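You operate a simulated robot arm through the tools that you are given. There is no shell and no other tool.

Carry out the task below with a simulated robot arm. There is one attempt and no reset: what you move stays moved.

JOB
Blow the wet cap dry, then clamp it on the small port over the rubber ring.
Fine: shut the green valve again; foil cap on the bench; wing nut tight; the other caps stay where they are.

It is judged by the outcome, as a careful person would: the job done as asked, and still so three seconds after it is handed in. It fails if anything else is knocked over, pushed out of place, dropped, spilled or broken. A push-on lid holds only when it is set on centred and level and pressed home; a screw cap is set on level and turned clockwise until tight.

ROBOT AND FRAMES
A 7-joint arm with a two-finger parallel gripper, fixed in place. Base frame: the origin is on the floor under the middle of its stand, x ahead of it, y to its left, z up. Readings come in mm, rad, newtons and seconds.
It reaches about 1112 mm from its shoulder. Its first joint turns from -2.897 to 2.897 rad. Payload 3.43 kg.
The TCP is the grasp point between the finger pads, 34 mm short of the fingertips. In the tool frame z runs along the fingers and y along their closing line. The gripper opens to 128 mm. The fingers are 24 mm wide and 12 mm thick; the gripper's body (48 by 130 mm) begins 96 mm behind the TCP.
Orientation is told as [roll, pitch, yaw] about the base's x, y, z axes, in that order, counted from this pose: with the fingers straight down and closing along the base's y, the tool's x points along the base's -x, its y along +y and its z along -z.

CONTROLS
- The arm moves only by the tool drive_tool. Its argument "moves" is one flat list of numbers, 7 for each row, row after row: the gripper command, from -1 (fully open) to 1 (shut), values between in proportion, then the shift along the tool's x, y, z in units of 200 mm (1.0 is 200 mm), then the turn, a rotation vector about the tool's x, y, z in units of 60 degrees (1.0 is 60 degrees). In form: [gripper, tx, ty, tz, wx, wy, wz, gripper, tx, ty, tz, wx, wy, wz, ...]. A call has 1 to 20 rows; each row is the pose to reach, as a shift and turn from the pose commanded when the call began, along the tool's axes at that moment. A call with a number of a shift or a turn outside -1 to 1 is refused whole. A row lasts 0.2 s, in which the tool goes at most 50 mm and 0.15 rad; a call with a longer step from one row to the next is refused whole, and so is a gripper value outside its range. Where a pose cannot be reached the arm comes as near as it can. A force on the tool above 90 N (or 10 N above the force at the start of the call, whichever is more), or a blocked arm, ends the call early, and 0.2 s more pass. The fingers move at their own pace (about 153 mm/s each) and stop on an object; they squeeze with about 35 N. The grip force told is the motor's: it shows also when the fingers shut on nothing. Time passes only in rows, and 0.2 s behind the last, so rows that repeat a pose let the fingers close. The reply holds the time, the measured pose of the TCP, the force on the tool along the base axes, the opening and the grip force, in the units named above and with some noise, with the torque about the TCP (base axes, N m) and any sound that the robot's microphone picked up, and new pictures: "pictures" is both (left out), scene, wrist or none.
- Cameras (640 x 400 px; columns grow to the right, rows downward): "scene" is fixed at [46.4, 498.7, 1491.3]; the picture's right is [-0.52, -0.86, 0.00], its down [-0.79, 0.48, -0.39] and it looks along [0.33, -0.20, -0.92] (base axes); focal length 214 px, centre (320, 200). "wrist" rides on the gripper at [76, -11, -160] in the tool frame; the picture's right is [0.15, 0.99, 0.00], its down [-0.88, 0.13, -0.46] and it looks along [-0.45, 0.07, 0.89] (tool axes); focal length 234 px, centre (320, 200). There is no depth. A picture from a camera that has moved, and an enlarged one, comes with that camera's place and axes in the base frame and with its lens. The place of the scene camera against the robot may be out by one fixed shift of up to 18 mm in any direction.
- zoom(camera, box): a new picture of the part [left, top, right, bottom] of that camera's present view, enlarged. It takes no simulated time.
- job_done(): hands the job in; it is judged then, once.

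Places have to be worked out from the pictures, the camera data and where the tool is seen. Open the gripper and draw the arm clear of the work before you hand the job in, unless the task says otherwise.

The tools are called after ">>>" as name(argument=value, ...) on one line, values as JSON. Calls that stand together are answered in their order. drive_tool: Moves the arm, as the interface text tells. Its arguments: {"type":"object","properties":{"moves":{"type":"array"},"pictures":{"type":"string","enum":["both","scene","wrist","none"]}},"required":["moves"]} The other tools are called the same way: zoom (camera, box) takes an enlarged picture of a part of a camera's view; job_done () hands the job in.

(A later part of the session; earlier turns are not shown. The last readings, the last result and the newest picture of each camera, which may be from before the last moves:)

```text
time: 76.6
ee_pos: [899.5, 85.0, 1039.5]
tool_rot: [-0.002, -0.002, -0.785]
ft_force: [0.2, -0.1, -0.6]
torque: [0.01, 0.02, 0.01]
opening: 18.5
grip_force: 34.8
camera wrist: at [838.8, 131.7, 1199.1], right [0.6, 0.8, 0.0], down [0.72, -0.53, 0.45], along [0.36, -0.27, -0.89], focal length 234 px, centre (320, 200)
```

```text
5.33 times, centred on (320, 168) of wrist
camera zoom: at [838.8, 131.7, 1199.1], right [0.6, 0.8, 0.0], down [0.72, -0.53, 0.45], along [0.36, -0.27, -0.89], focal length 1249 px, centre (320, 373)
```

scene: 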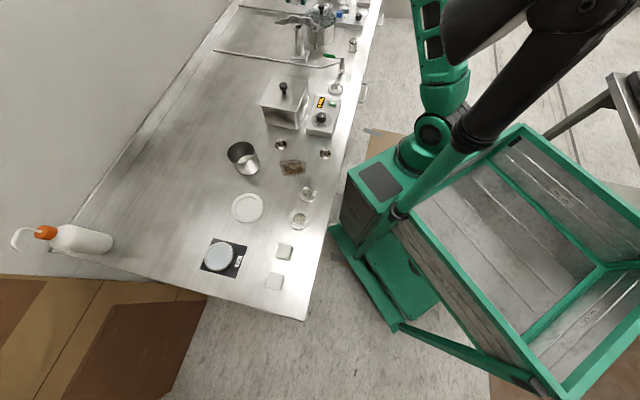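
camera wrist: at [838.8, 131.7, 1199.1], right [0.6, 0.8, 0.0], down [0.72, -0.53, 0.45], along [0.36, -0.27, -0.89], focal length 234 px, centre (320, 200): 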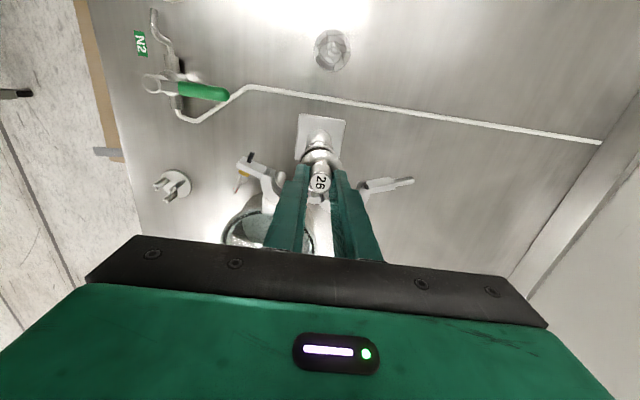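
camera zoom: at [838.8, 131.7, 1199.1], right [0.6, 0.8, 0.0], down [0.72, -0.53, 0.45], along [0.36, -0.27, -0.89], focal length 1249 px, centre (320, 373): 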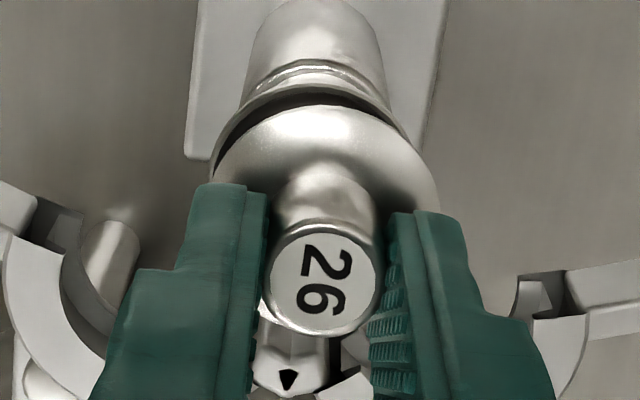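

Careful comparison of both views says the cap is ~3.2 mm toward the left (e1) and ~1.8 mm toward the back relative to the port axis. I correct that and lower 12 mm for a closer alignment check.

>>> drive_tool(moves=[1, -0.016, -0.009, 0, 0, 0, 0, 1, -0.016, -0.009, 0.03, 0, 0, 0, 1, -0.016, -0.009, 0.06, 0, 0, 0, 1, -0.016, -0.009, 0.06, 0, 0, 0], pictures="wrist")

>>> zoom(camera="scene", box=[298, 12, 318, 34])

>>> zoom(camera="wrist", box=[285, 130, 355, 205])

```text
time: 77.6
ee_pos: [901.1, 83.1, 1025.8]
tool_rot: [-0.001, -0.002, -0.786]
ft_force: [0.0, 0.5, -1.3]
torque: [0.01, 0.0, -0.02]
opening: 18.5
grip_force: 35.0
camera wrist: at [839.9, 128.2, 1187.0], right [0.6, 0.8, 0.0], down [0.72, -0.53, 0.45], along [0.36, -0.27, -0.89], focal length 234 px, centre (320, 200)
```

wrist: 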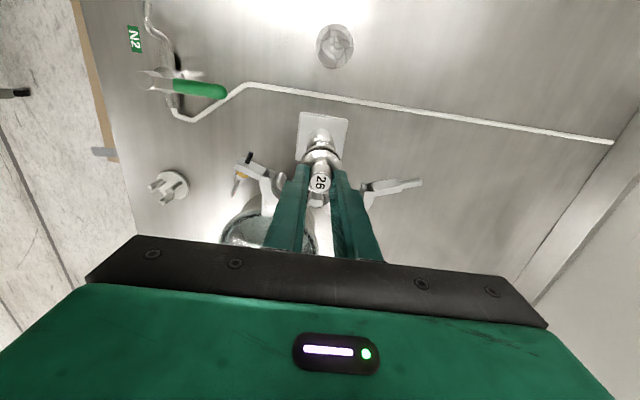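

```text
16.00 times, centred on (308, 23) of scene
camera zoom: at [46.4, 498.7, 1491.3], right [-0.52, -0.86, 0.0], down [-0.79, 0.48, -0.39], along [0.33, -0.2, -0.92], focal length 3432 px, centre (512, 3032)
```

zoom: 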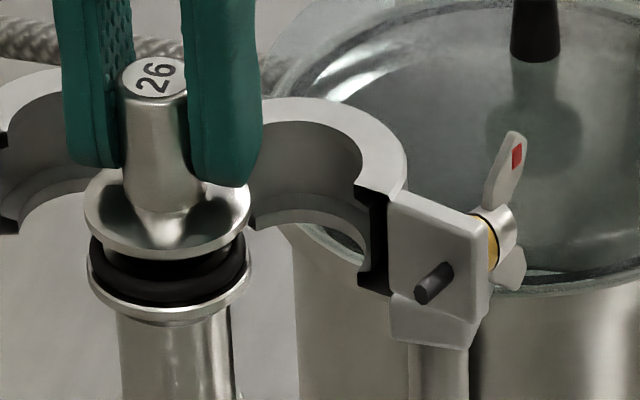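

```text
5.33 times, centred on (320, 168) of wrist
camera zoom: at [839.9, 128.2, 1187.0], right [0.6, 0.8, 0.0], down [0.72, -0.53, 0.45], along [0.36, -0.27, -0.89], focal length 1249 px, centre (320, 373)
```

zoom: 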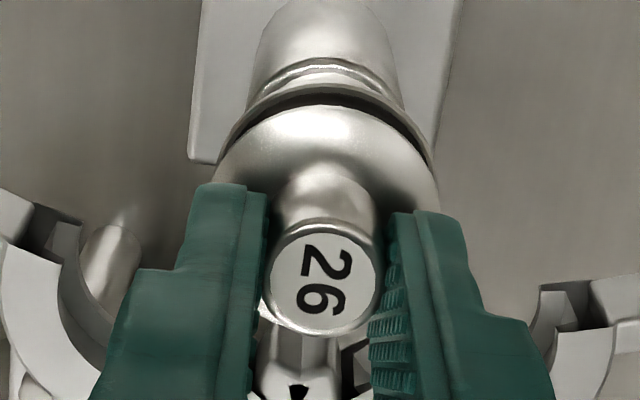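

Now the cap flange is concentric with the port flange in both views. I lower slowly onto the ring, watching force.

>>> drive_tool(moves=[1, 0, 0, 0.01, 0, 0, 0, 1, 0, 0, 0.02, 0, 0, 0, 1, 0, 0, 0.02, 0, 0, 0], pictures="none")

>>> drive_tool(moves=[1, 0, 0, 0.006, 0, 0, 0], pictures="none")

>>> drive_tool(moves=[1, 0, 0, 0.005, 0, 0, 0], pictures="wrist")

>>> zoom(camera="scene", box=[298, 12, 318, 34])

```text
time: 78.4
ee_pos: [900.9, 81.5, 1022.5]
tool_rot: [-0.001, 0.0, -0.787]
ft_force: [0.4, 0.0, -0.9]
torque: [-0.02, -0.02, -0.03]
opening: 18.5
grip_force: 34.9
```

```text
time: 78.8
ee_pos: [900.6, 83.2, 1021.8]
tool_rot: [-0.003, 0.0, -0.783]
ft_force: [-5.0, 2.0, 1.8]
torque: [0.06, 0.17, 0.02]
opening: 18.3
grip_force: 34.5
```

```text
time: 79.2
ee_pos: [899.9, 82.0, 1021.8]
tool_rot: [-0.003, 0.0, -0.783]
ft_force: [-7.7, 1.5, 7.0]
torque: [0.1, 0.38, -0.01]
opening: 18.7
grip_force: 35.2
camera wrist: at [839.5, 129.1, 1181.8], right [0.6, 0.8, 0.0], down [0.72, -0.53, 0.46], along [0.37, -0.27, -0.89], focal length 234 px, centre (320, 200)
```

wrist: 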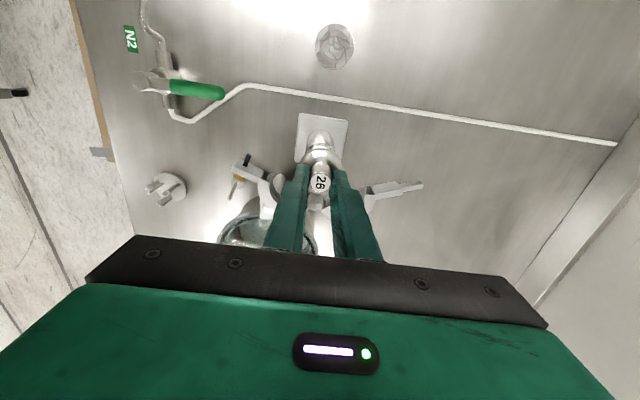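

```text
16.00 times, centred on (308, 23) of scene
camera zoom: at [46.4, 498.7, 1491.3], right [-0.52, -0.86, 0.0], down [-0.79, 0.48, -0.39], along [0.33, -0.2, -0.92], focal length 3432 px, centre (512, 3032)
```

zoom: 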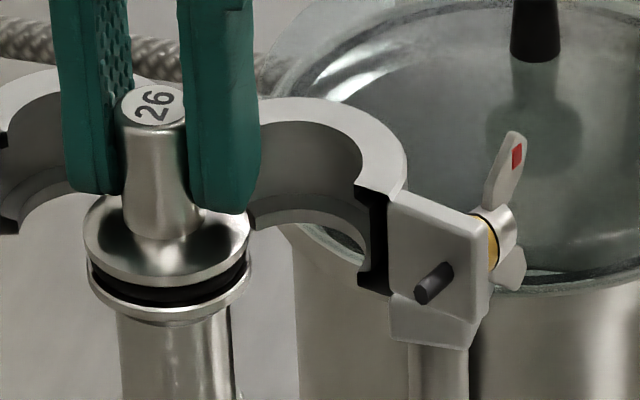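

Contact with a small sideways force: the ring's lip is guiding the cap toward +left/front. I follow that by ~1 mm and continue down gently.

>>> drive_tool(moves=[1, 0.005, -0.003, -0.003, 0, 0, 0, 1, 0.005, -0.003, 0.003, 0, 0, 0], pictures="none")

>>> drive_tool(moves=[1, 0, 0, 0.005, 0, 0, 0], pictures="none")

>>> drive_tool(moves=[1, 0, 0, 0.005, 0, 0, 0], pictures="wrist")

>>> zoom(camera="scene", box=[298, 12, 318, 34])

```text
time: 79.8
ee_pos: [899.9, 83.0, 1021.6]
tool_rot: [0.002, -0.001, -0.784]
ft_force: [-1.9, 2.2, 15.5]
torque: [0.11, 0.1, 0.02]
opening: 18.3
grip_force: 34.8
```

```text
time: 80.2
ee_pos: [900.6, 83.4, 1020.9]
tool_rot: [0.002, -0.001, -0.786]
ft_force: [-1.4, 1.5, 24.3]
torque: [0.16, 0.1, 0.01]
opening: 18.4
grip_force: 34.8
```

```text
time: 80.6
ee_pos: [900.2, 82.9, 1019.7]
tool_rot: [0.003, -0.002, -0.785]
ft_force: [3.2, 1.6, 29.7]
torque: [0.12, -0.03, -0.01]
opening: 18.7
grip_force: 35.1
camera wrist: at [838.7, 129.1, 1180.4], right [0.6, 0.8, 0.0], down [0.71, -0.53, 0.46], along [0.37, -0.27, -0.89], focal length 234 px, centre (320, 200)
```

wrist: 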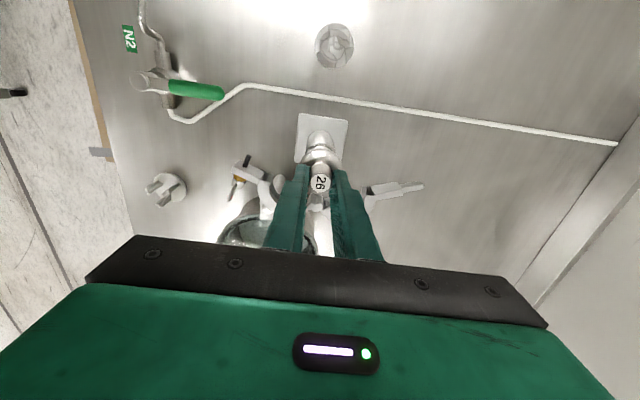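

```text
16.00 times, centred on (308, 23) of scene
camera zoom: at [46.4, 498.7, 1491.3], right [-0.52, -0.86, 0.0], down [-0.79, 0.48, -0.39], along [0.33, -0.2, -0.92], focal length 3432 px, centre (512, 3032)
```

zoom: 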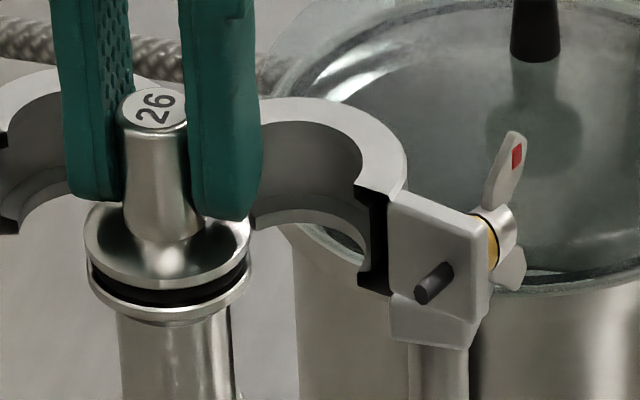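

The cap is down on the O-ring with 30 N, concentric and level. I relieve the pressure and release the stem gradually.

>>> drive_tool(moves=[1, 0, 0, -0.008, 0, 0, 0, 1, 0, 0, -0.014, 0, 0, 0, 0.7, 0, 0, -0.014, 0, 0, 0, 0.66, 0, 0, -0.014, 0, 0, 0, 0.55, 0, 0, -0.014, 0, 0, 0, 0.45, 0, 0, -0.014, 0, 0, 0], pictures="wrist")

>>> zoom(camera="scene", box=[298, 12, 318, 34])

>>> zoom(camera="wrist", box=[285, 130, 355, 205])

```text
time: 82.0
ee_pos: [899.4, 83.1, 1020.6]
tool_rot: [-0.002, 0.001, -0.785]
ft_force: [-0.8, 0.9, -0.4]
torque: [0.01, 0.0, 0.01]
opening: 35.2
grip_force: 0.2
camera wrist: at [839.5, 129.4, 1181.7], right [0.6, 0.8, 0.0], down [0.72, -0.53, 0.45], along [0.36, -0.27, -0.89], focal length 234 px, centre (320, 200)
```

wrist: 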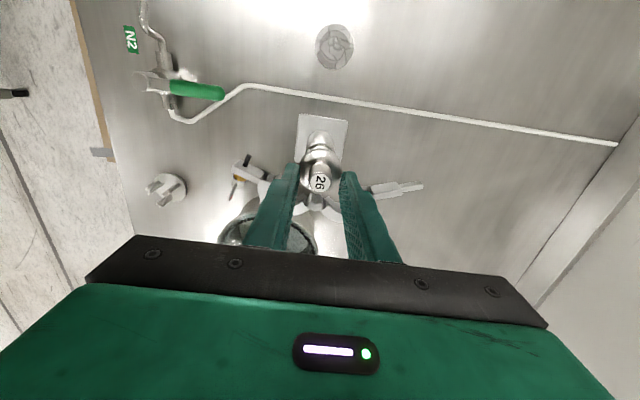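

```text
16.00 times, centred on (308, 23) of scene
camera zoom: at [46.4, 498.7, 1491.3], right [-0.52, -0.86, 0.0], down [-0.79, 0.48, -0.39], along [0.33, -0.2, -0.92], focal length 3432 px, centre (512, 3032)
```

zoom: 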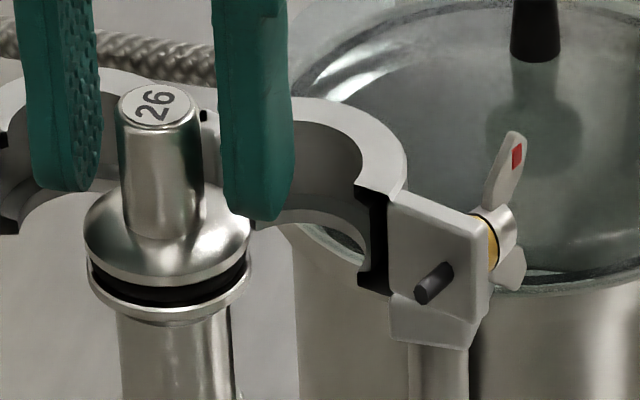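

```text
5.33 times, centred on (320, 168) of wrist
camera zoom: at [839.5, 129.4, 1181.7], right [0.6, 0.8, 0.0], down [0.72, -0.53, 0.45], along [0.36, -0.27, -0.89], focal length 1249 px, centre (320, 373)
```

zoom: 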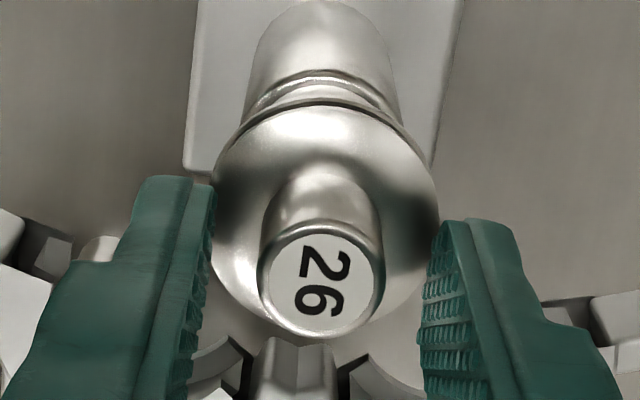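

Cap 26 sits centred and level on the ring. I back off upward and take a clear look at the clamp jaws before closing them.

>>> drive_tool(moves=[0.45, 0, 0, -0.1, 0, 0, 0, 0.45, 0, 0, -0.3, 0, 0, 0, -1, 0.05, 0, -0.5, 0, 0, 0, -1, 0.2, 0, -0.6, 0, 0, 0, -1, 0.3, 0, -0.6, 0, 0, 0, -1, 0.3, 0, -0.6, 0, 0, 0], pictures="wrist")

>>> zoom(camera="wrist", box=[240, 110, 400, 240])

>>> zoom(camera="scene", box=[280, 0, 330, 50])

```text
time: 83.4
ee_pos: [859.2, 124.4, 1141.9]
tool_rot: [-0.004, 0.001, -0.785]
ft_force: [0.6, 0.6, -0.6]
torque: [-0.01, 0.03, 0.02]
opening: 127.9
grip_force: 0.1
camera wrist: at [798.3, 171.8, 1303.2], right [0.6, 0.8, 0.0], down [0.72, -0.53, 0.45], along [0.36, -0.27, -0.89], focal length 234 px, centre (320, 200)
```

wrist: 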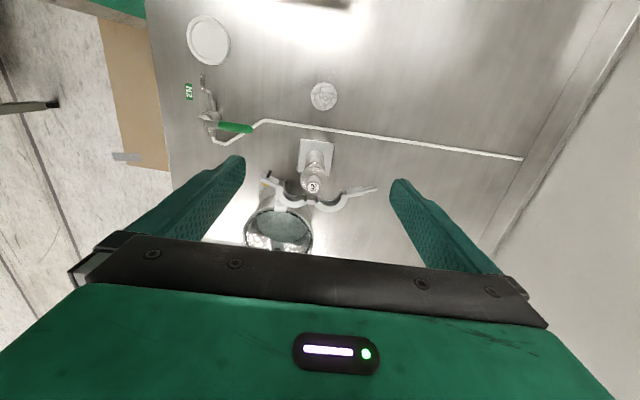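

```text
3.08 times, centred on (320, 175) of wrist
camera zoom: at [798.3, 171.8, 1303.2], right [0.6, 0.8, 0.0], down [0.72, -0.53, 0.45], along [0.36, -0.27, -0.89], focal length 720 px, centre (320, 277)
```

zoom: 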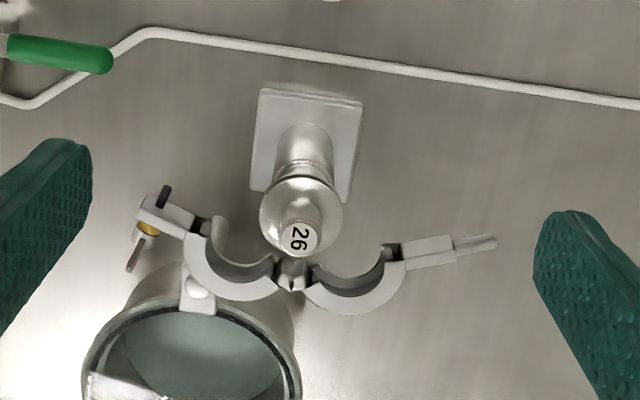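

```text
8.00 times, centred on (305, 25) of scene
camera zoom: at [46.4, 498.7, 1491.3], right [-0.52, -0.86, 0.0], down [-0.79, 0.48, -0.39], along [0.33, -0.2, -0.92], focal length 1716 px, centre (440, 1600)
```

zoom: 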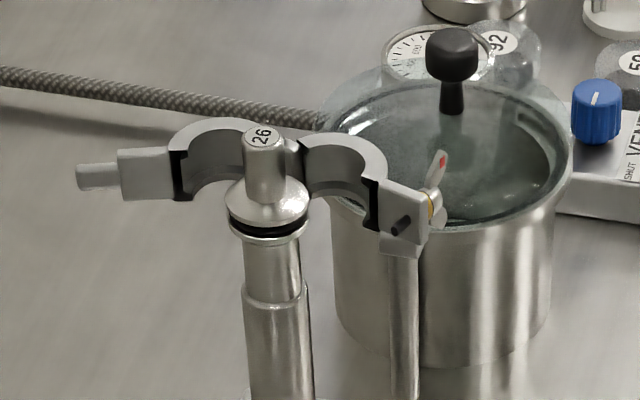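

Jaw geometry in port-centred coordinates is clear: hinge ~29 mm to the right of the port, jaw 2's tab reaching to the back. I'll close the fingers and come down behind jaw 2's tab (back-right), then sweep it round to close.

>>> drive_tool(moves=[1, -0.15, 0.12, 0, 0, 0, 0, 1, -0.3, 0.24, 0, 0, 0, 0, 1, -0.46, 0.365, 0, 0, 0, 0, 1, -0.46, 0.365, 0.2, 0, 0, 0, 1, -0.46, 0.365, 0.4, 0, 0, 0, 1, -0.46, 0.365, 0.45, 0, 0, 0, 1, -0.46, 0.365, 0.45, 0, 0, 0], pictures="wrist")

>>> zoom(camera="wrist", box=[200, 80, 400, 240])

>>> zoom(camera="scene", box=[260, 0, 335, 50])

```text
time: 85.0
ee_pos: [975.9, 112.4, 1051.7]
tool_rot: [-0.001, 0.001, -0.786]
ft_force: [1.0, -0.1, -0.5]
torque: [-0.02, -0.02, 0.05]
opening: 0.0
grip_force: 32.8
camera wrist: at [914.7, 158.4, 1211.4], right [0.6, 0.8, 0.0], down [0.72, -0.53, 0.45], along [0.36, -0.27, -0.89], focal length 234 px, centre (320, 200)
```

wrist: 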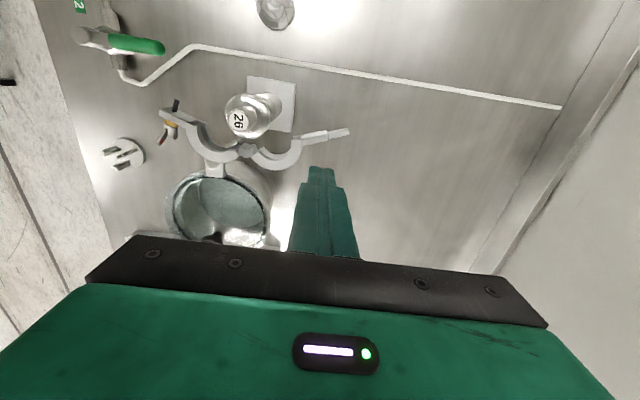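

```text
2.50 times, centred on (300, 160) of wrist
camera zoom: at [914.7, 158.4, 1211.4], right [0.6, 0.8, 0.0], down [0.72, -0.53, 0.45], along [0.36, -0.27, -0.89], focal length 585 px, centre (370, 300)
```

zoom: 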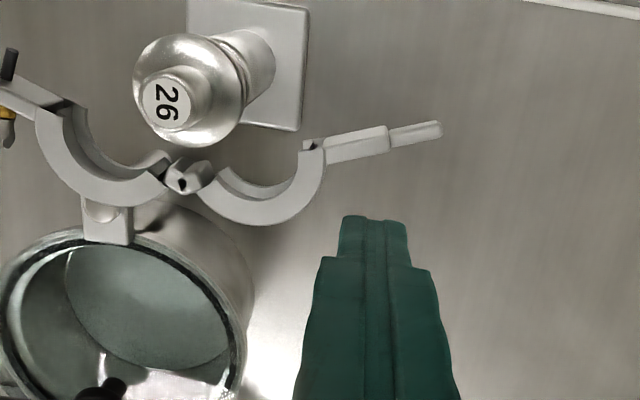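

```text
8.00 times, centred on (298, 25) of scene
camera zoom: at [46.4, 498.7, 1491.3], right [-0.52, -0.86, 0.0], down [-0.79, 0.48, -0.39], along [0.33, -0.2, -0.92], focal length 1716 px, centre (500, 1600)
```

zoom: 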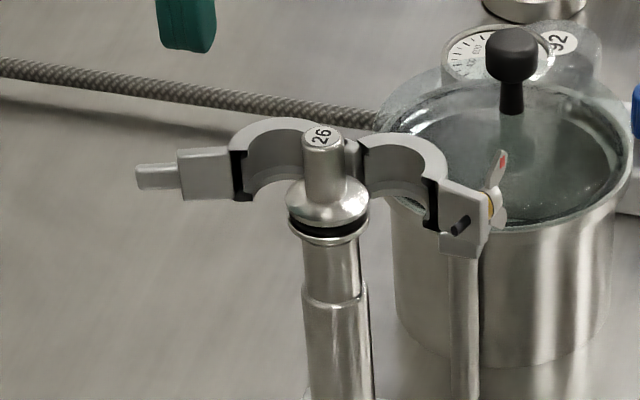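

>>> drive_tool(moves=[1, 0, 0, 0.12, 0, 0, 0, 1, 0, 0, 0.212, 0, 0, 0, 1, 0, 0, 0.212, 0, 0, 0], pictures="wrist")

>>> zoom(camera="wrist", box=[200, 80, 400, 240])

>>> zoom(camera="scene", box=[260, 0, 335, 50])

```text
time: 85.8
ee_pos: [974.5, 110.5, 1008.5]
tool_rot: [-0.001, 0.001, -0.785]
ft_force: [0.3, 0.8, -0.6]
torque: [0.02, -0.01, 0.0]
opening: 0.0
grip_force: 33.1
camera wrist: at [913.5, 157.5, 1168.7], right [0.6, 0.8, 0.0], down [0.72, -0.53, 0.46], along [0.36, -0.27, -0.89], focal length 234 px, centre (320, 200)
```

wrist: 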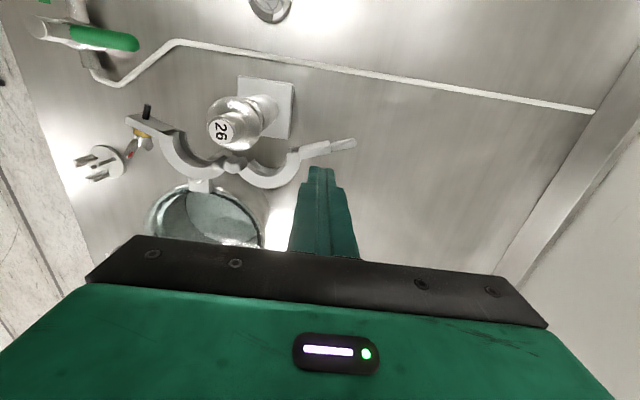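

```text
2.50 times, centred on (300, 160) of wrist
camera zoom: at [913.5, 157.5, 1168.7], right [0.6, 0.8, 0.0], down [0.72, -0.53, 0.46], along [0.36, -0.27, -0.89], focal length 585 px, centre (370, 300)
```

zoom: 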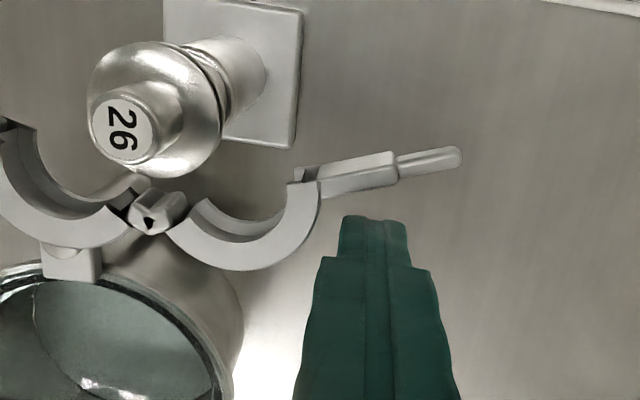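

```text
8.00 times, centred on (298, 25) of scene
camera zoom: at [46.4, 498.7, 1491.3], right [-0.52, -0.86, 0.0], down [-0.79, 0.48, -0.39], along [0.33, -0.2, -0.92], focal length 1716 px, centre (500, 1600)
```

zoom: 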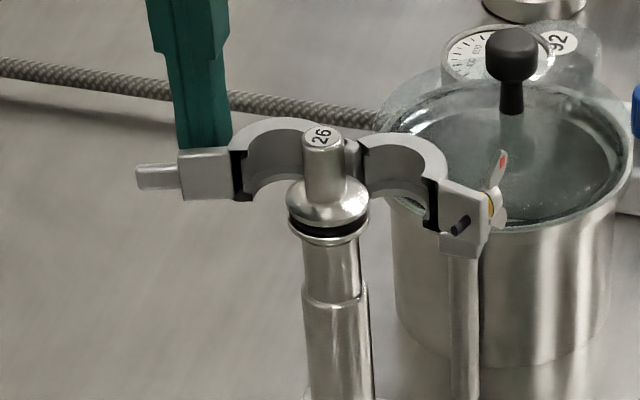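

The finger is behind jaw 2's tab block. I sweep it ~30° around the hinge and check.

>>> drive_tool(moves=[1, 0.065, -0.013, 0, 0, 0, 0, 1, 0.11, -0.022, 0, 0, 0, 0, 1, 0.1535, -0.035, 0, 0, 0, 0, 1, 0.195, -0.055, 0, 0, 0, 0, 1, 0.234, -0.0785, 0, 0, 0, 0], pictures="wrist")

>>> zoom(camera="wrist", box=[200, 80, 400, 240])

>>> zoom(camera="scene", box=[260, 0, 335, 50])

```text
time: 87.0
ee_pos: [929.7, 132.5, 1008.2]
tool_rot: [-0.002, 0.0, -0.786]
ft_force: [-0.1, -0.2, -0.2]
torque: [0.01, 0.0, -0.03]
opening: 0.0
grip_force: 33.0
camera wrist: at [868.7, 180.2, 1169.1], right [0.6, 0.8, 0.0], down [0.72, -0.53, 0.46], along [0.36, -0.27, -0.89], focal length 234 px, centre (320, 200)
```

wrist: 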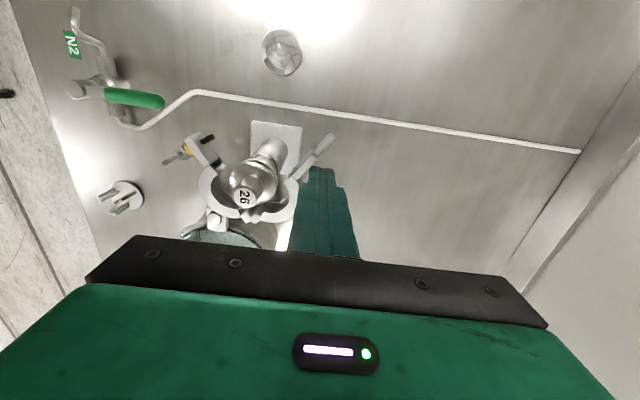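

```text
2.50 times, centred on (300, 160) of wrist
camera zoom: at [868.7, 180.2, 1169.1], right [0.6, 0.8, 0.0], down [0.72, -0.53, 0.46], along [0.36, -0.27, -0.89], focal length 585 px, centre (370, 300)
```

zoom: 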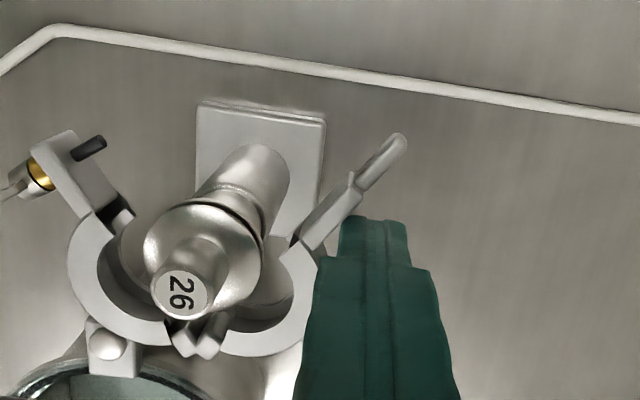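

```text
8.00 times, centred on (298, 25) of scene
camera zoom: at [46.4, 498.7, 1491.3], right [-0.52, -0.86, 0.0], down [-0.79, 0.48, -0.39], along [0.33, -0.2, -0.92], focal length 1716 px, centre (500, 1600)
```

zoom: 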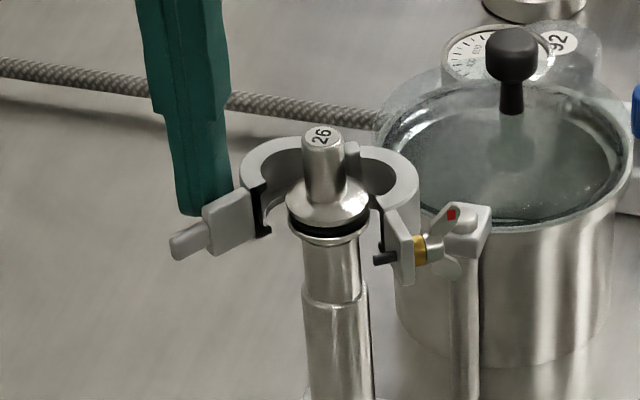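

Jaw 1 closes in step with jaw 2. I continue the sweep to about 58°.

>>> drive_tool(moves=[1, 0.035, -0.03, 0, 0, 0, 0, 1, 0.066, -0.063, 0, 0, 0, 0, 1, 0.1, -0.114, 0, 0, 0, 0, 1, 0.108, -0.13, 0, 0, 0, 0, 1, 0.108, -0.13, 0, 0, 0, 0], pictures="wrist")

>>> zoom(camera="wrist", box=[200, 80, 400, 240])

>>> zoom(camera="scene", box=[280, 0, 330, 45])

```text
time: 88.2
ee_pos: [897.1, 129.7, 1008.1]
tool_rot: [-0.002, 0.001, -0.785]
ft_force: [0.0, 0.3, -0.3]
torque: [-0.01, 0.01, -0.04]
opening: 0.1
grip_force: 32.3
camera wrist: at [835.5, 176.7, 1168.8], right [0.6, 0.8, 0.0], down [0.72, -0.53, 0.45], along [0.36, -0.27, -0.89], focal length 234 px, centre (320, 200)
```

wrist: 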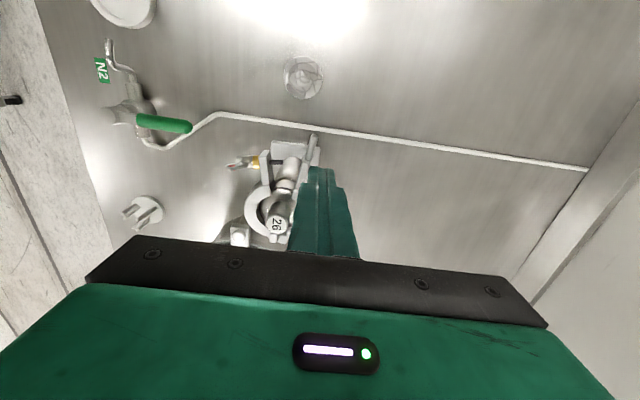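

```text
2.50 times, centred on (300, 160) of wrist
camera zoom: at [835.5, 176.7, 1168.8], right [0.6, 0.8, 0.0], down [0.72, -0.53, 0.45], along [0.36, -0.27, -0.89], focal length 585 px, centre (370, 300)
```

zoom: 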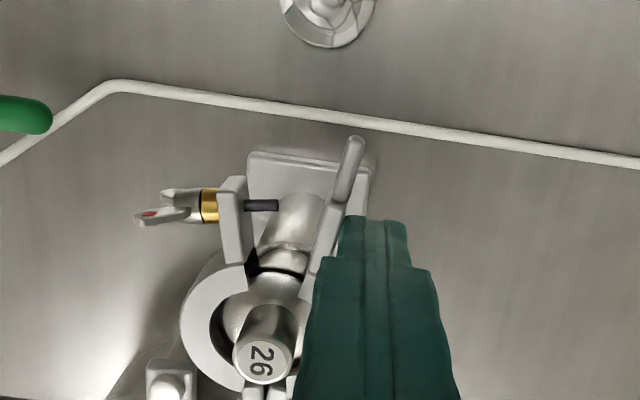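

```text
8.89 times, centred on (305, 22) of scene
camera zoom: at [46.4, 498.7, 1491.3], right [-0.52, -0.86, 0.0], down [-0.79, 0.48, -0.39], along [0.33, -0.2, -0.92], focal length 1906 px, centre (453, 1778)
```

zoom: 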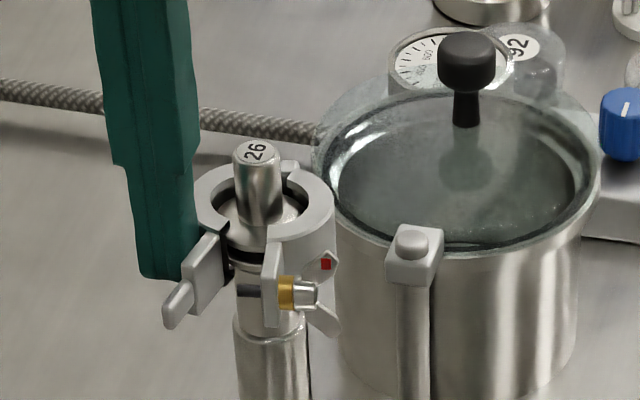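

The jaws nearly embrace the flanges. I continue in smaller steps, watching force.

>>> drive_tool(moves=[1, 0.008, -0.02, 0, 0, 0, 0, 1, 0.0165, -0.04, 0, 0, 0, 0, 1, 0.0165, -0.04, 0, 0, 0, 0], pictures="none")

>>> drive_tool(moves=[1, 0.004, -0.015, 0, 0, 0, 0, 1, 0.0085, -0.029, 0, 0, 0, 0], pictures="wrist")

>>> zoom(camera="wrist", box=[200, 80, 400, 240])

>>> zoom(camera="scene", box=[280, 0, 330, 45])

```text
time: 89.0
ee_pos: [888.4, 127.6, 1007.9]
tool_rot: [-0.001, 0.0, -0.783]
ft_force: [0.1, -0.1, -0.7]
torque: [0.01, 0.0, 0.01]
opening: 0.1
grip_force: 33.3
```

```text
time: 89.6
ee_pos: [882.9, 125.2, 1007.2]
tool_rot: [0.001, 0.001, -0.784]
ft_force: [12.5, 6.1, 0.7]
torque: [0.11, -0.34, 0.04]
opening: 0.0
grip_force: 32.9
camera wrist: at [822.5, 171.3, 1168.6], right [0.59, 0.8, 0.0], down [0.72, -0.53, 0.46], along [0.37, -0.27, -0.89], focal length 234 px, centre (320, 200)
```

wrist: 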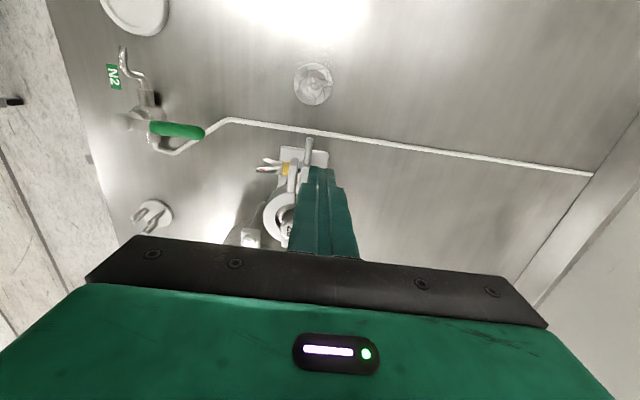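

```text
2.50 times, centred on (300, 160) of wrist
camera zoom: at [822.5, 171.3, 1168.6], right [0.59, 0.8, 0.0], down [0.72, -0.53, 0.46], along [0.37, -0.27, -0.89], focal length 585 px, centre (370, 300)
```

zoom: 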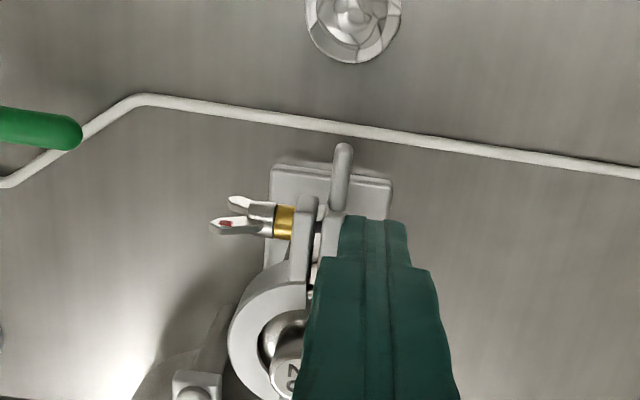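

```text
8.89 times, centred on (305, 22) of scene
camera zoom: at [46.4, 498.7, 1491.3], right [-0.52, -0.86, 0.0], down [-0.79, 0.48, -0.39], along [0.33, -0.2, -0.92], focal length 1906 px, centre (453, 1778)
```

zoom: 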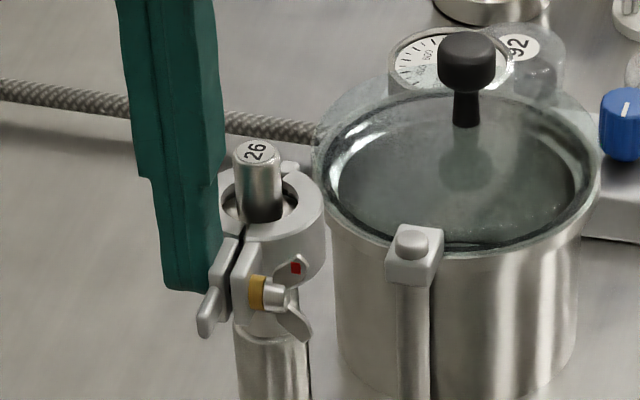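

The jaws have come together around the flanges with a small gap and ~14 N resistance. I nudge ~2 mm further to see if it is at its limit.

>>> drive_tool(moves=[1, 0, -0.006, 0, 0, 0, 0, 1, 0, -0.012, 0, 0, 0, 0, 1, 0, -0.012, 0, 0, 0, 0], pictures="wrist")

>>> zoom(camera="wrist", box=[230, 110, 370, 230])

>>> zoom(camera="scene", box=[295, 10, 320, 40])

```text
time: 90.4
ee_pos: [884.0, 126.3, 1008.5]
tool_rot: [0.0, 0.0, -0.783]
ft_force: [28.4, 25.6, 1.5]
torque: [0.68, -0.79, 0.12]
opening: 0.0
grip_force: 33.3
camera wrist: at [822.0, 171.0, 1168.6], right [0.59, 0.81, 0.0], down [0.72, -0.53, 0.46], along [0.37, -0.27, -0.89], focal length 234 px, centre (320, 200)
```

wrist: 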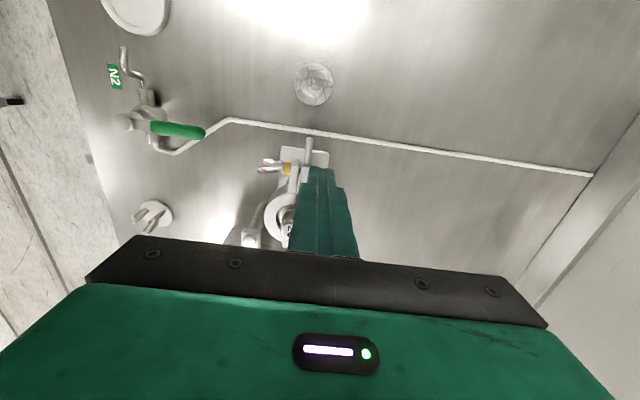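

```text
3.33 times, centred on (300, 170) of wrist
camera zoom: at [822.0, 171.0, 1168.6], right [0.59, 0.81, 0.0], down [0.72, -0.53, 0.46], along [0.37, -0.27, -0.89], focal length 781 px, centre (387, 300)
```

zoom: 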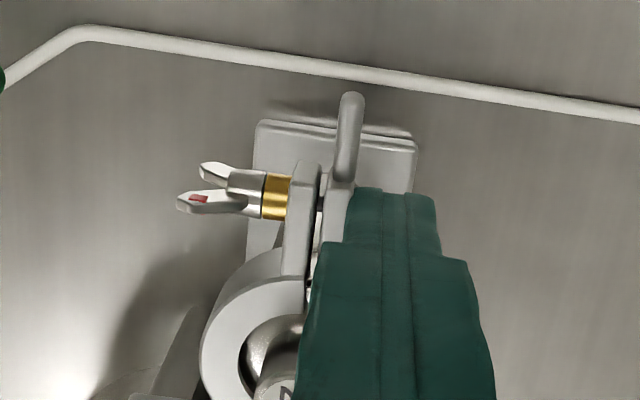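

```text
13.33 times, centred on (308, 25) of scene
camera zoom: at [46.4, 498.7, 1491.3], right [-0.52, -0.86, 0.0], down [-0.79, 0.48, -0.39], along [0.33, -0.2, -0.92], focal length 2860 px, centre (487, 2533)
```

zoom: 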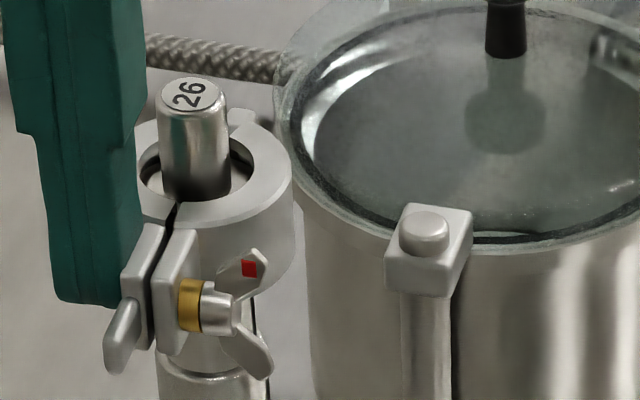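

The jaws are at their closed limit (38 N, no more motion). I back the finger off and rise, and turn the tool back to the front-facing yaw so the camera looks at the wing nut face-on.

>>> drive_tool(moves=[1, 0, 0.02, 0, 0, 0, 0, 1, 0, 0.1, 0, 0, 0, 0, 1, 0, 0.12, -0.2, 0, 0, 0, 1, 0, 0.12, -0.4, 0, 0, 0, 1, 0.05, 0.05, -0.55, 0, 0, -0.125, 1, 0.1, -0.05, -0.6, 0, 0, -0.25, 1, 0.1, -0.15, -0.6, 0, 0, -0.375, 1, 0.1, -0.25, -0.6, 0, 0, -0.5, 1, 0.1, -0.35, -0.6, 0, 0, -0.625, 1, 0.1, -0.45, -0.6, 0, 0, -0.75, 1, 0.1, -0.5, -0.6, 0, 0, -0.875], pictures="wrist")

>>> zoom(camera="scene", box=[295, 10, 320, 40])

```text
time: 92.8
ee_pos: [795.6, 66.7, 1128.0]
tool_rot: [-0.001, 0.002, 0.132]
ft_force: [0.9, -0.5, -1.9]
torque: [0.01, -0.03, -0.01]
opening: 0.0
grip_force: 33.1
camera wrist: at [722.8, 46.3, 1289.2], right [-0.28, 0.96, 0.0], down [0.86, 0.25, 0.45], along [0.44, 0.13, -0.89], focal length 234 px, centre (320, 200)
```

wrist: 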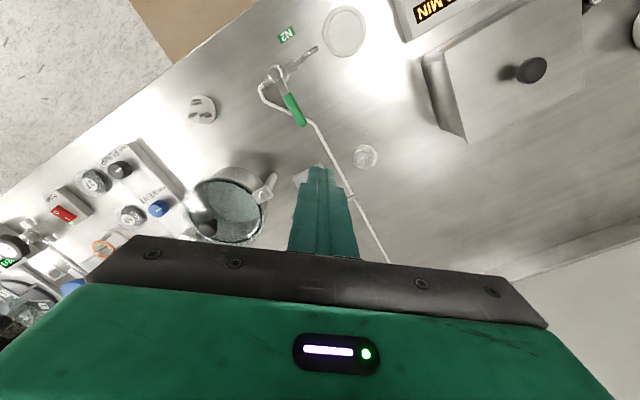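

```text
13.33 times, centred on (308, 25) of scene
camera zoom: at [46.4, 498.7, 1491.3], right [-0.52, -0.86, 0.0], down [-0.79, 0.48, -0.39], along [0.33, -0.2, -0.92], focal length 2860 px, centre (487, 2533)
```

zoom: 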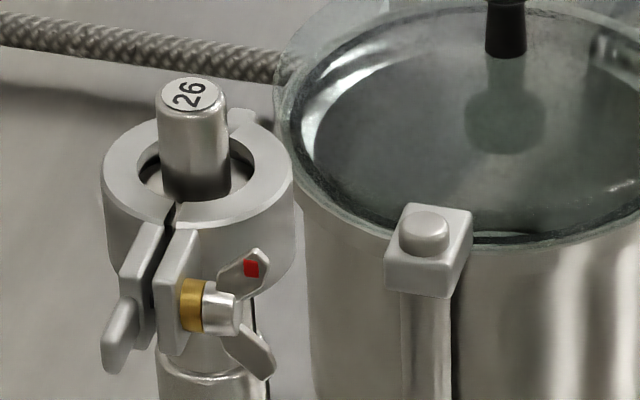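

The clamp stays closed. I finish turning to the front-facing yaw, open the fingers and look at the wing nut closely.

>>> drive_tool(moves=[-1, -0.03, -0.02, 0, 0, 0, -0.125, -1, -0.06, -0.03, 0, 0, 0, -0.25, -1, -0.09, -0.05, 0.05, 0, 0, -0.375, -1, -0.11, -0.06, 0.12, 0, 0, -0.5, -1, -0.124, -0.068, 0.2, 0, 0, -0.624, -1, -0.124, -0.068, 0.235, 0, 0, -0.624, -1, -0.124, -0.068, 0.235, 0, 0, -0.624], pictures="wrist")

>>> zoom(camera="wrist", box=[270, 120, 370, 210])

```text
time: 94.4
ee_pos: [822.5, 54.8, 1081.4]
tool_rot: [0.002, 0.0, 0.785]
ft_force: [0.2, 0.5, -0.5]
torque: [0.04, -0.01, 0.02]
opening: 128.1
grip_force: 0.0
camera wrist: at [777.5, -5.9, 1241.8], right [-0.8, 0.6, 0.0], down [0.53, 0.71, 0.46], along [0.27, 0.37, -0.89], focal length 234 px, centre (320, 200)
```

wrist: 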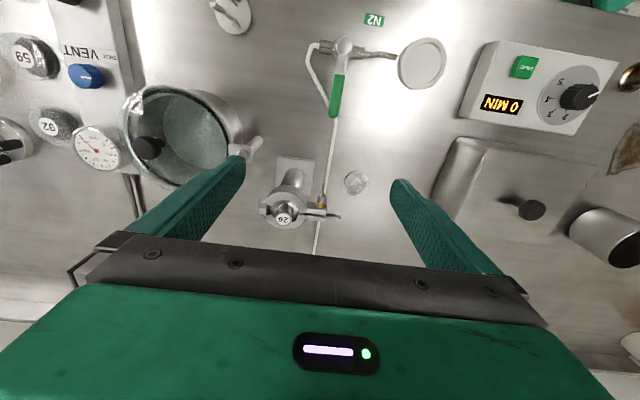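

```text
4.44 times, centred on (320, 165) of wrist
camera zoom: at [777.5, -5.9, 1241.8], right [-0.8, 0.6, 0.0], down [0.53, 0.71, 0.46], along [0.27, 0.37, -0.89], focal length 1041 px, centre (320, 356)
```

zoom: 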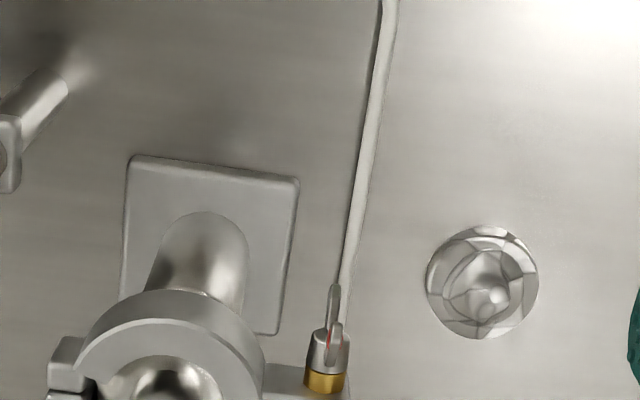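

The wing nut's wings stand vertically (red wing on top) at about 44 mm left of the port axis. I take another tilted, near-horizontal look to fix the nut's axis height and wing size.

>>> drive_tool(moves=[-1, 0.03, 0.0, 0.05, 0, -0.13, 0, -1, 0.06, 0.01, 0.12, 0, -0.26, 0, -1, 0.09, 0.0175, 0.2, 0, -0.39, 0, -1, 0.12, 0.0175, 0.28, 0, -0.52, 0, -1, 0.12, 0.0175, 0.34, 0, -0.65, 0, -1, 0.12, 0.0175, 0.364, 0, -0.667, 0, -1, 0.12, 0.0175, 0.364, 0, -0.667, 0], pictures="wrist")

>>> zoom(camera="wrist", box=[270, 150, 370, 240])

```text
time: 96.0
ee_pos: [802.7, 40.6, 1008.8]
tool_rot: [0.003, -0.699, 0.783]
ft_force: [-0.7, -0.4, -0.3]
torque: [-0.01, 0.0, -0.01]
opening: 127.9
grip_force: 0.1
camera wrist: at [698.3, -79.6, 1082.9], right [-0.78, 0.62, -0.09], down [0.18, 0.36, 0.92], along [0.6, 0.7, -0.39], focal length 234 px, centre (320, 200)
```

wrist: 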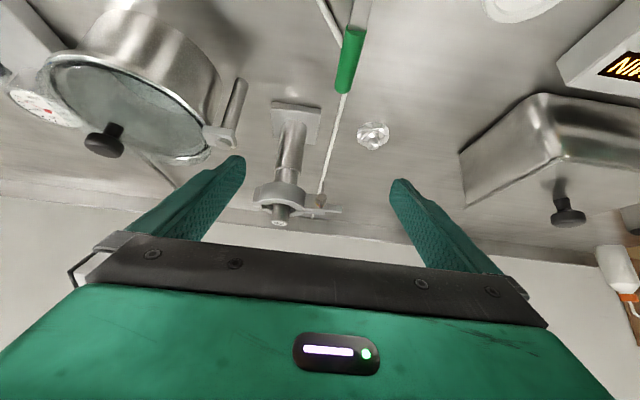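

```text
4.44 times, centred on (320, 195) of wrist
camera zoom: at [698.3, -79.6, 1082.9], right [-0.78, 0.62, -0.09], down [0.18, 0.36, 0.92], along [0.6, 0.7, -0.39], focal length 1041 px, centre (320, 222)
```

zoom: 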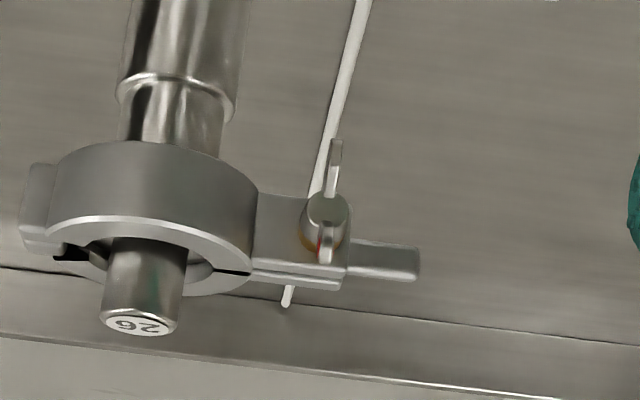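

>>> zoom(camera="wrist", box=[300, 175, 345, 215])

```text
10.00 times, centred on (322, 195) of wrist
camera zoom: at [698.3, -79.6, 1082.9], right [-0.78, 0.62, -0.09], down [0.18, 0.36, 0.92], along [0.6, 0.7, -0.39], focal length 2342 px, centre (295, 250)
```

zoom: 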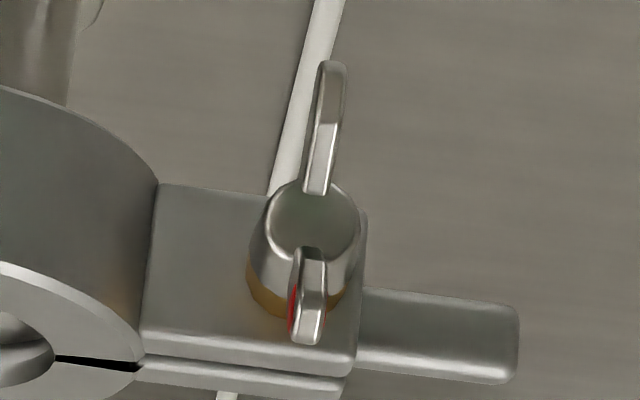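

The nut axis is at z≈982, about 44.5 mm left of the port, wings ±17 mm long (red one on top), tips flaring to the front. I level the tool, close the fingers, and come to the left of the top wing, above it.

>>> drive_tool(moves=[-1, -0.08, 0, -0.1, 0, 0.13, 0, 0, -0.164, 0, -0.195, 0, 0.26, 0, 1, -0.25, 0.05, -0.125, 0, 0.39, 0, 1, -0.33, 0.1, -0.055, 0, 0.52, 0, 1, -0.4125, 0.1335, 0.013, 0, 0.65, 0, 1, -0.4125, 0.1335, 0.013, 0, 0.667, 0, 1, -0.4125, 0.1335, 0.013, 0, 0.667, 0], pictures="wrist")

>>> zoom(camera="wrist", box=[240, 110, 380, 240])

```text
time: 97.6
ee_pos: [831.3, 106.3, 1058.7]
tool_rot: [0.002, 0.004, 0.783]
ft_force: [-0.4, 0.1, 0.2]
torque: [-0.01, -0.01, -0.02]
opening: 0.0
grip_force: 33.5
camera wrist: at [785.8, 46.1, 1219.5], right [-0.8, 0.6, 0.0], down [0.53, 0.71, 0.45], along [0.27, 0.37, -0.89], focal length 234 px, centre (320, 200)
```

wrist: 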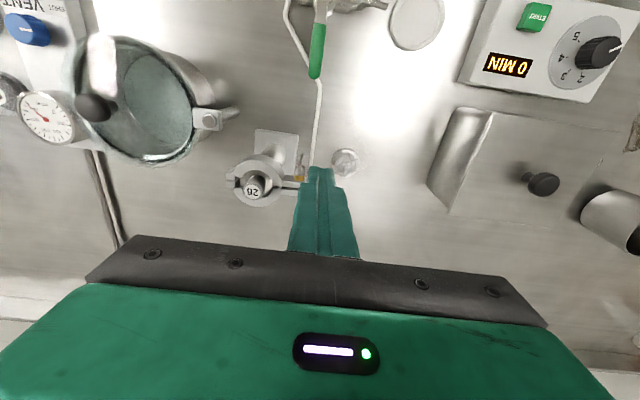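

```text
3.08 times, centred on (310, 175) of wrist
camera zoom: at [785.8, 46.1, 1219.5], right [-0.8, 0.6, 0.0], down [0.53, 0.71, 0.45], along [0.27, 0.37, -0.89], focal length 720 px, centre (351, 277)
```

zoom: 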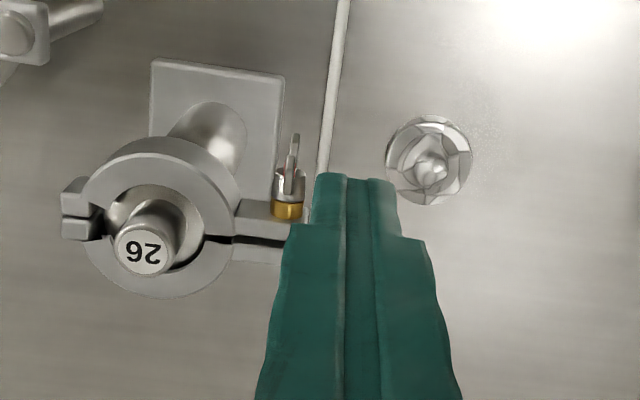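

The finger is left of the nut. I shift 2.6 mm forward-clear of the hub and lower so the tip is ~6 mm above the nut axis.

>>> drive_tool(moves=[1, 0.013, 0.005, 0.1, 0, 0, 0, 1, 0.013, 0.005, 0.189, 0, 0, 0, 1, 0.013, 0.005, 0.189, 0, 0, 0], pictures="wrist")

>>> zoom(camera="wrist", box=[260, 120, 360, 210])

>>> zoom(camera="scene", box=[292, 10, 322, 42])

```text
time: 98.4
ee_pos: [827.1, 103.7, 1020.2]
tool_rot: [0.001, 0.003, 0.787]
ft_force: [0.0, 0.0, -0.2]
torque: [0.01, -0.02, 0.0]
opening: 0.0
grip_force: 32.7
camera wrist: at [782.6, 43.9, 1181.1], right [-0.8, 0.6, 0.0], down [0.53, 0.71, 0.46], along [0.27, 0.37, -0.89], focal length 234 px, centre (320, 200)
```

wrist: 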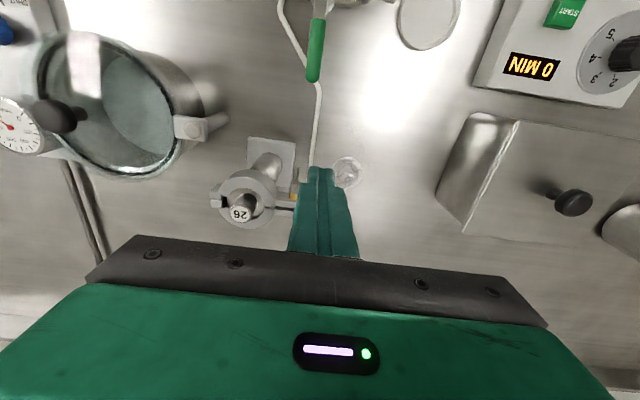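

```text
4.44 times, centred on (310, 165) of wrist
camera zoom: at [782.6, 43.9, 1181.1], right [-0.8, 0.6, 0.0], down [0.53, 0.71, 0.46], along [0.27, 0.37, -0.89], focal length 1041 px, centre (364, 356)
```

zoom: 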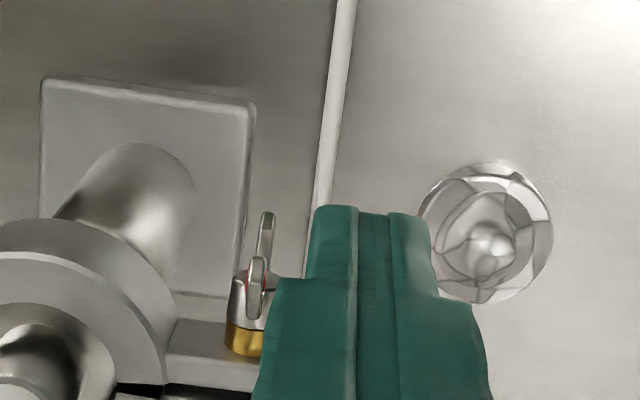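

```text
12.50 times, centred on (307, 26) of scene
camera zoom: at [46.4, 498.7, 1491.3], right [-0.52, -0.86, 0.0], down [-0.79, 0.48, -0.39], along [0.33, -0.2, -0.92], focal length 2681 px, centre (482, 2375)
```

zoom: 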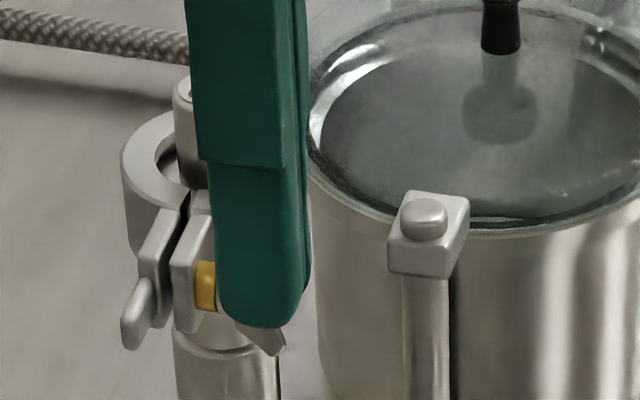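

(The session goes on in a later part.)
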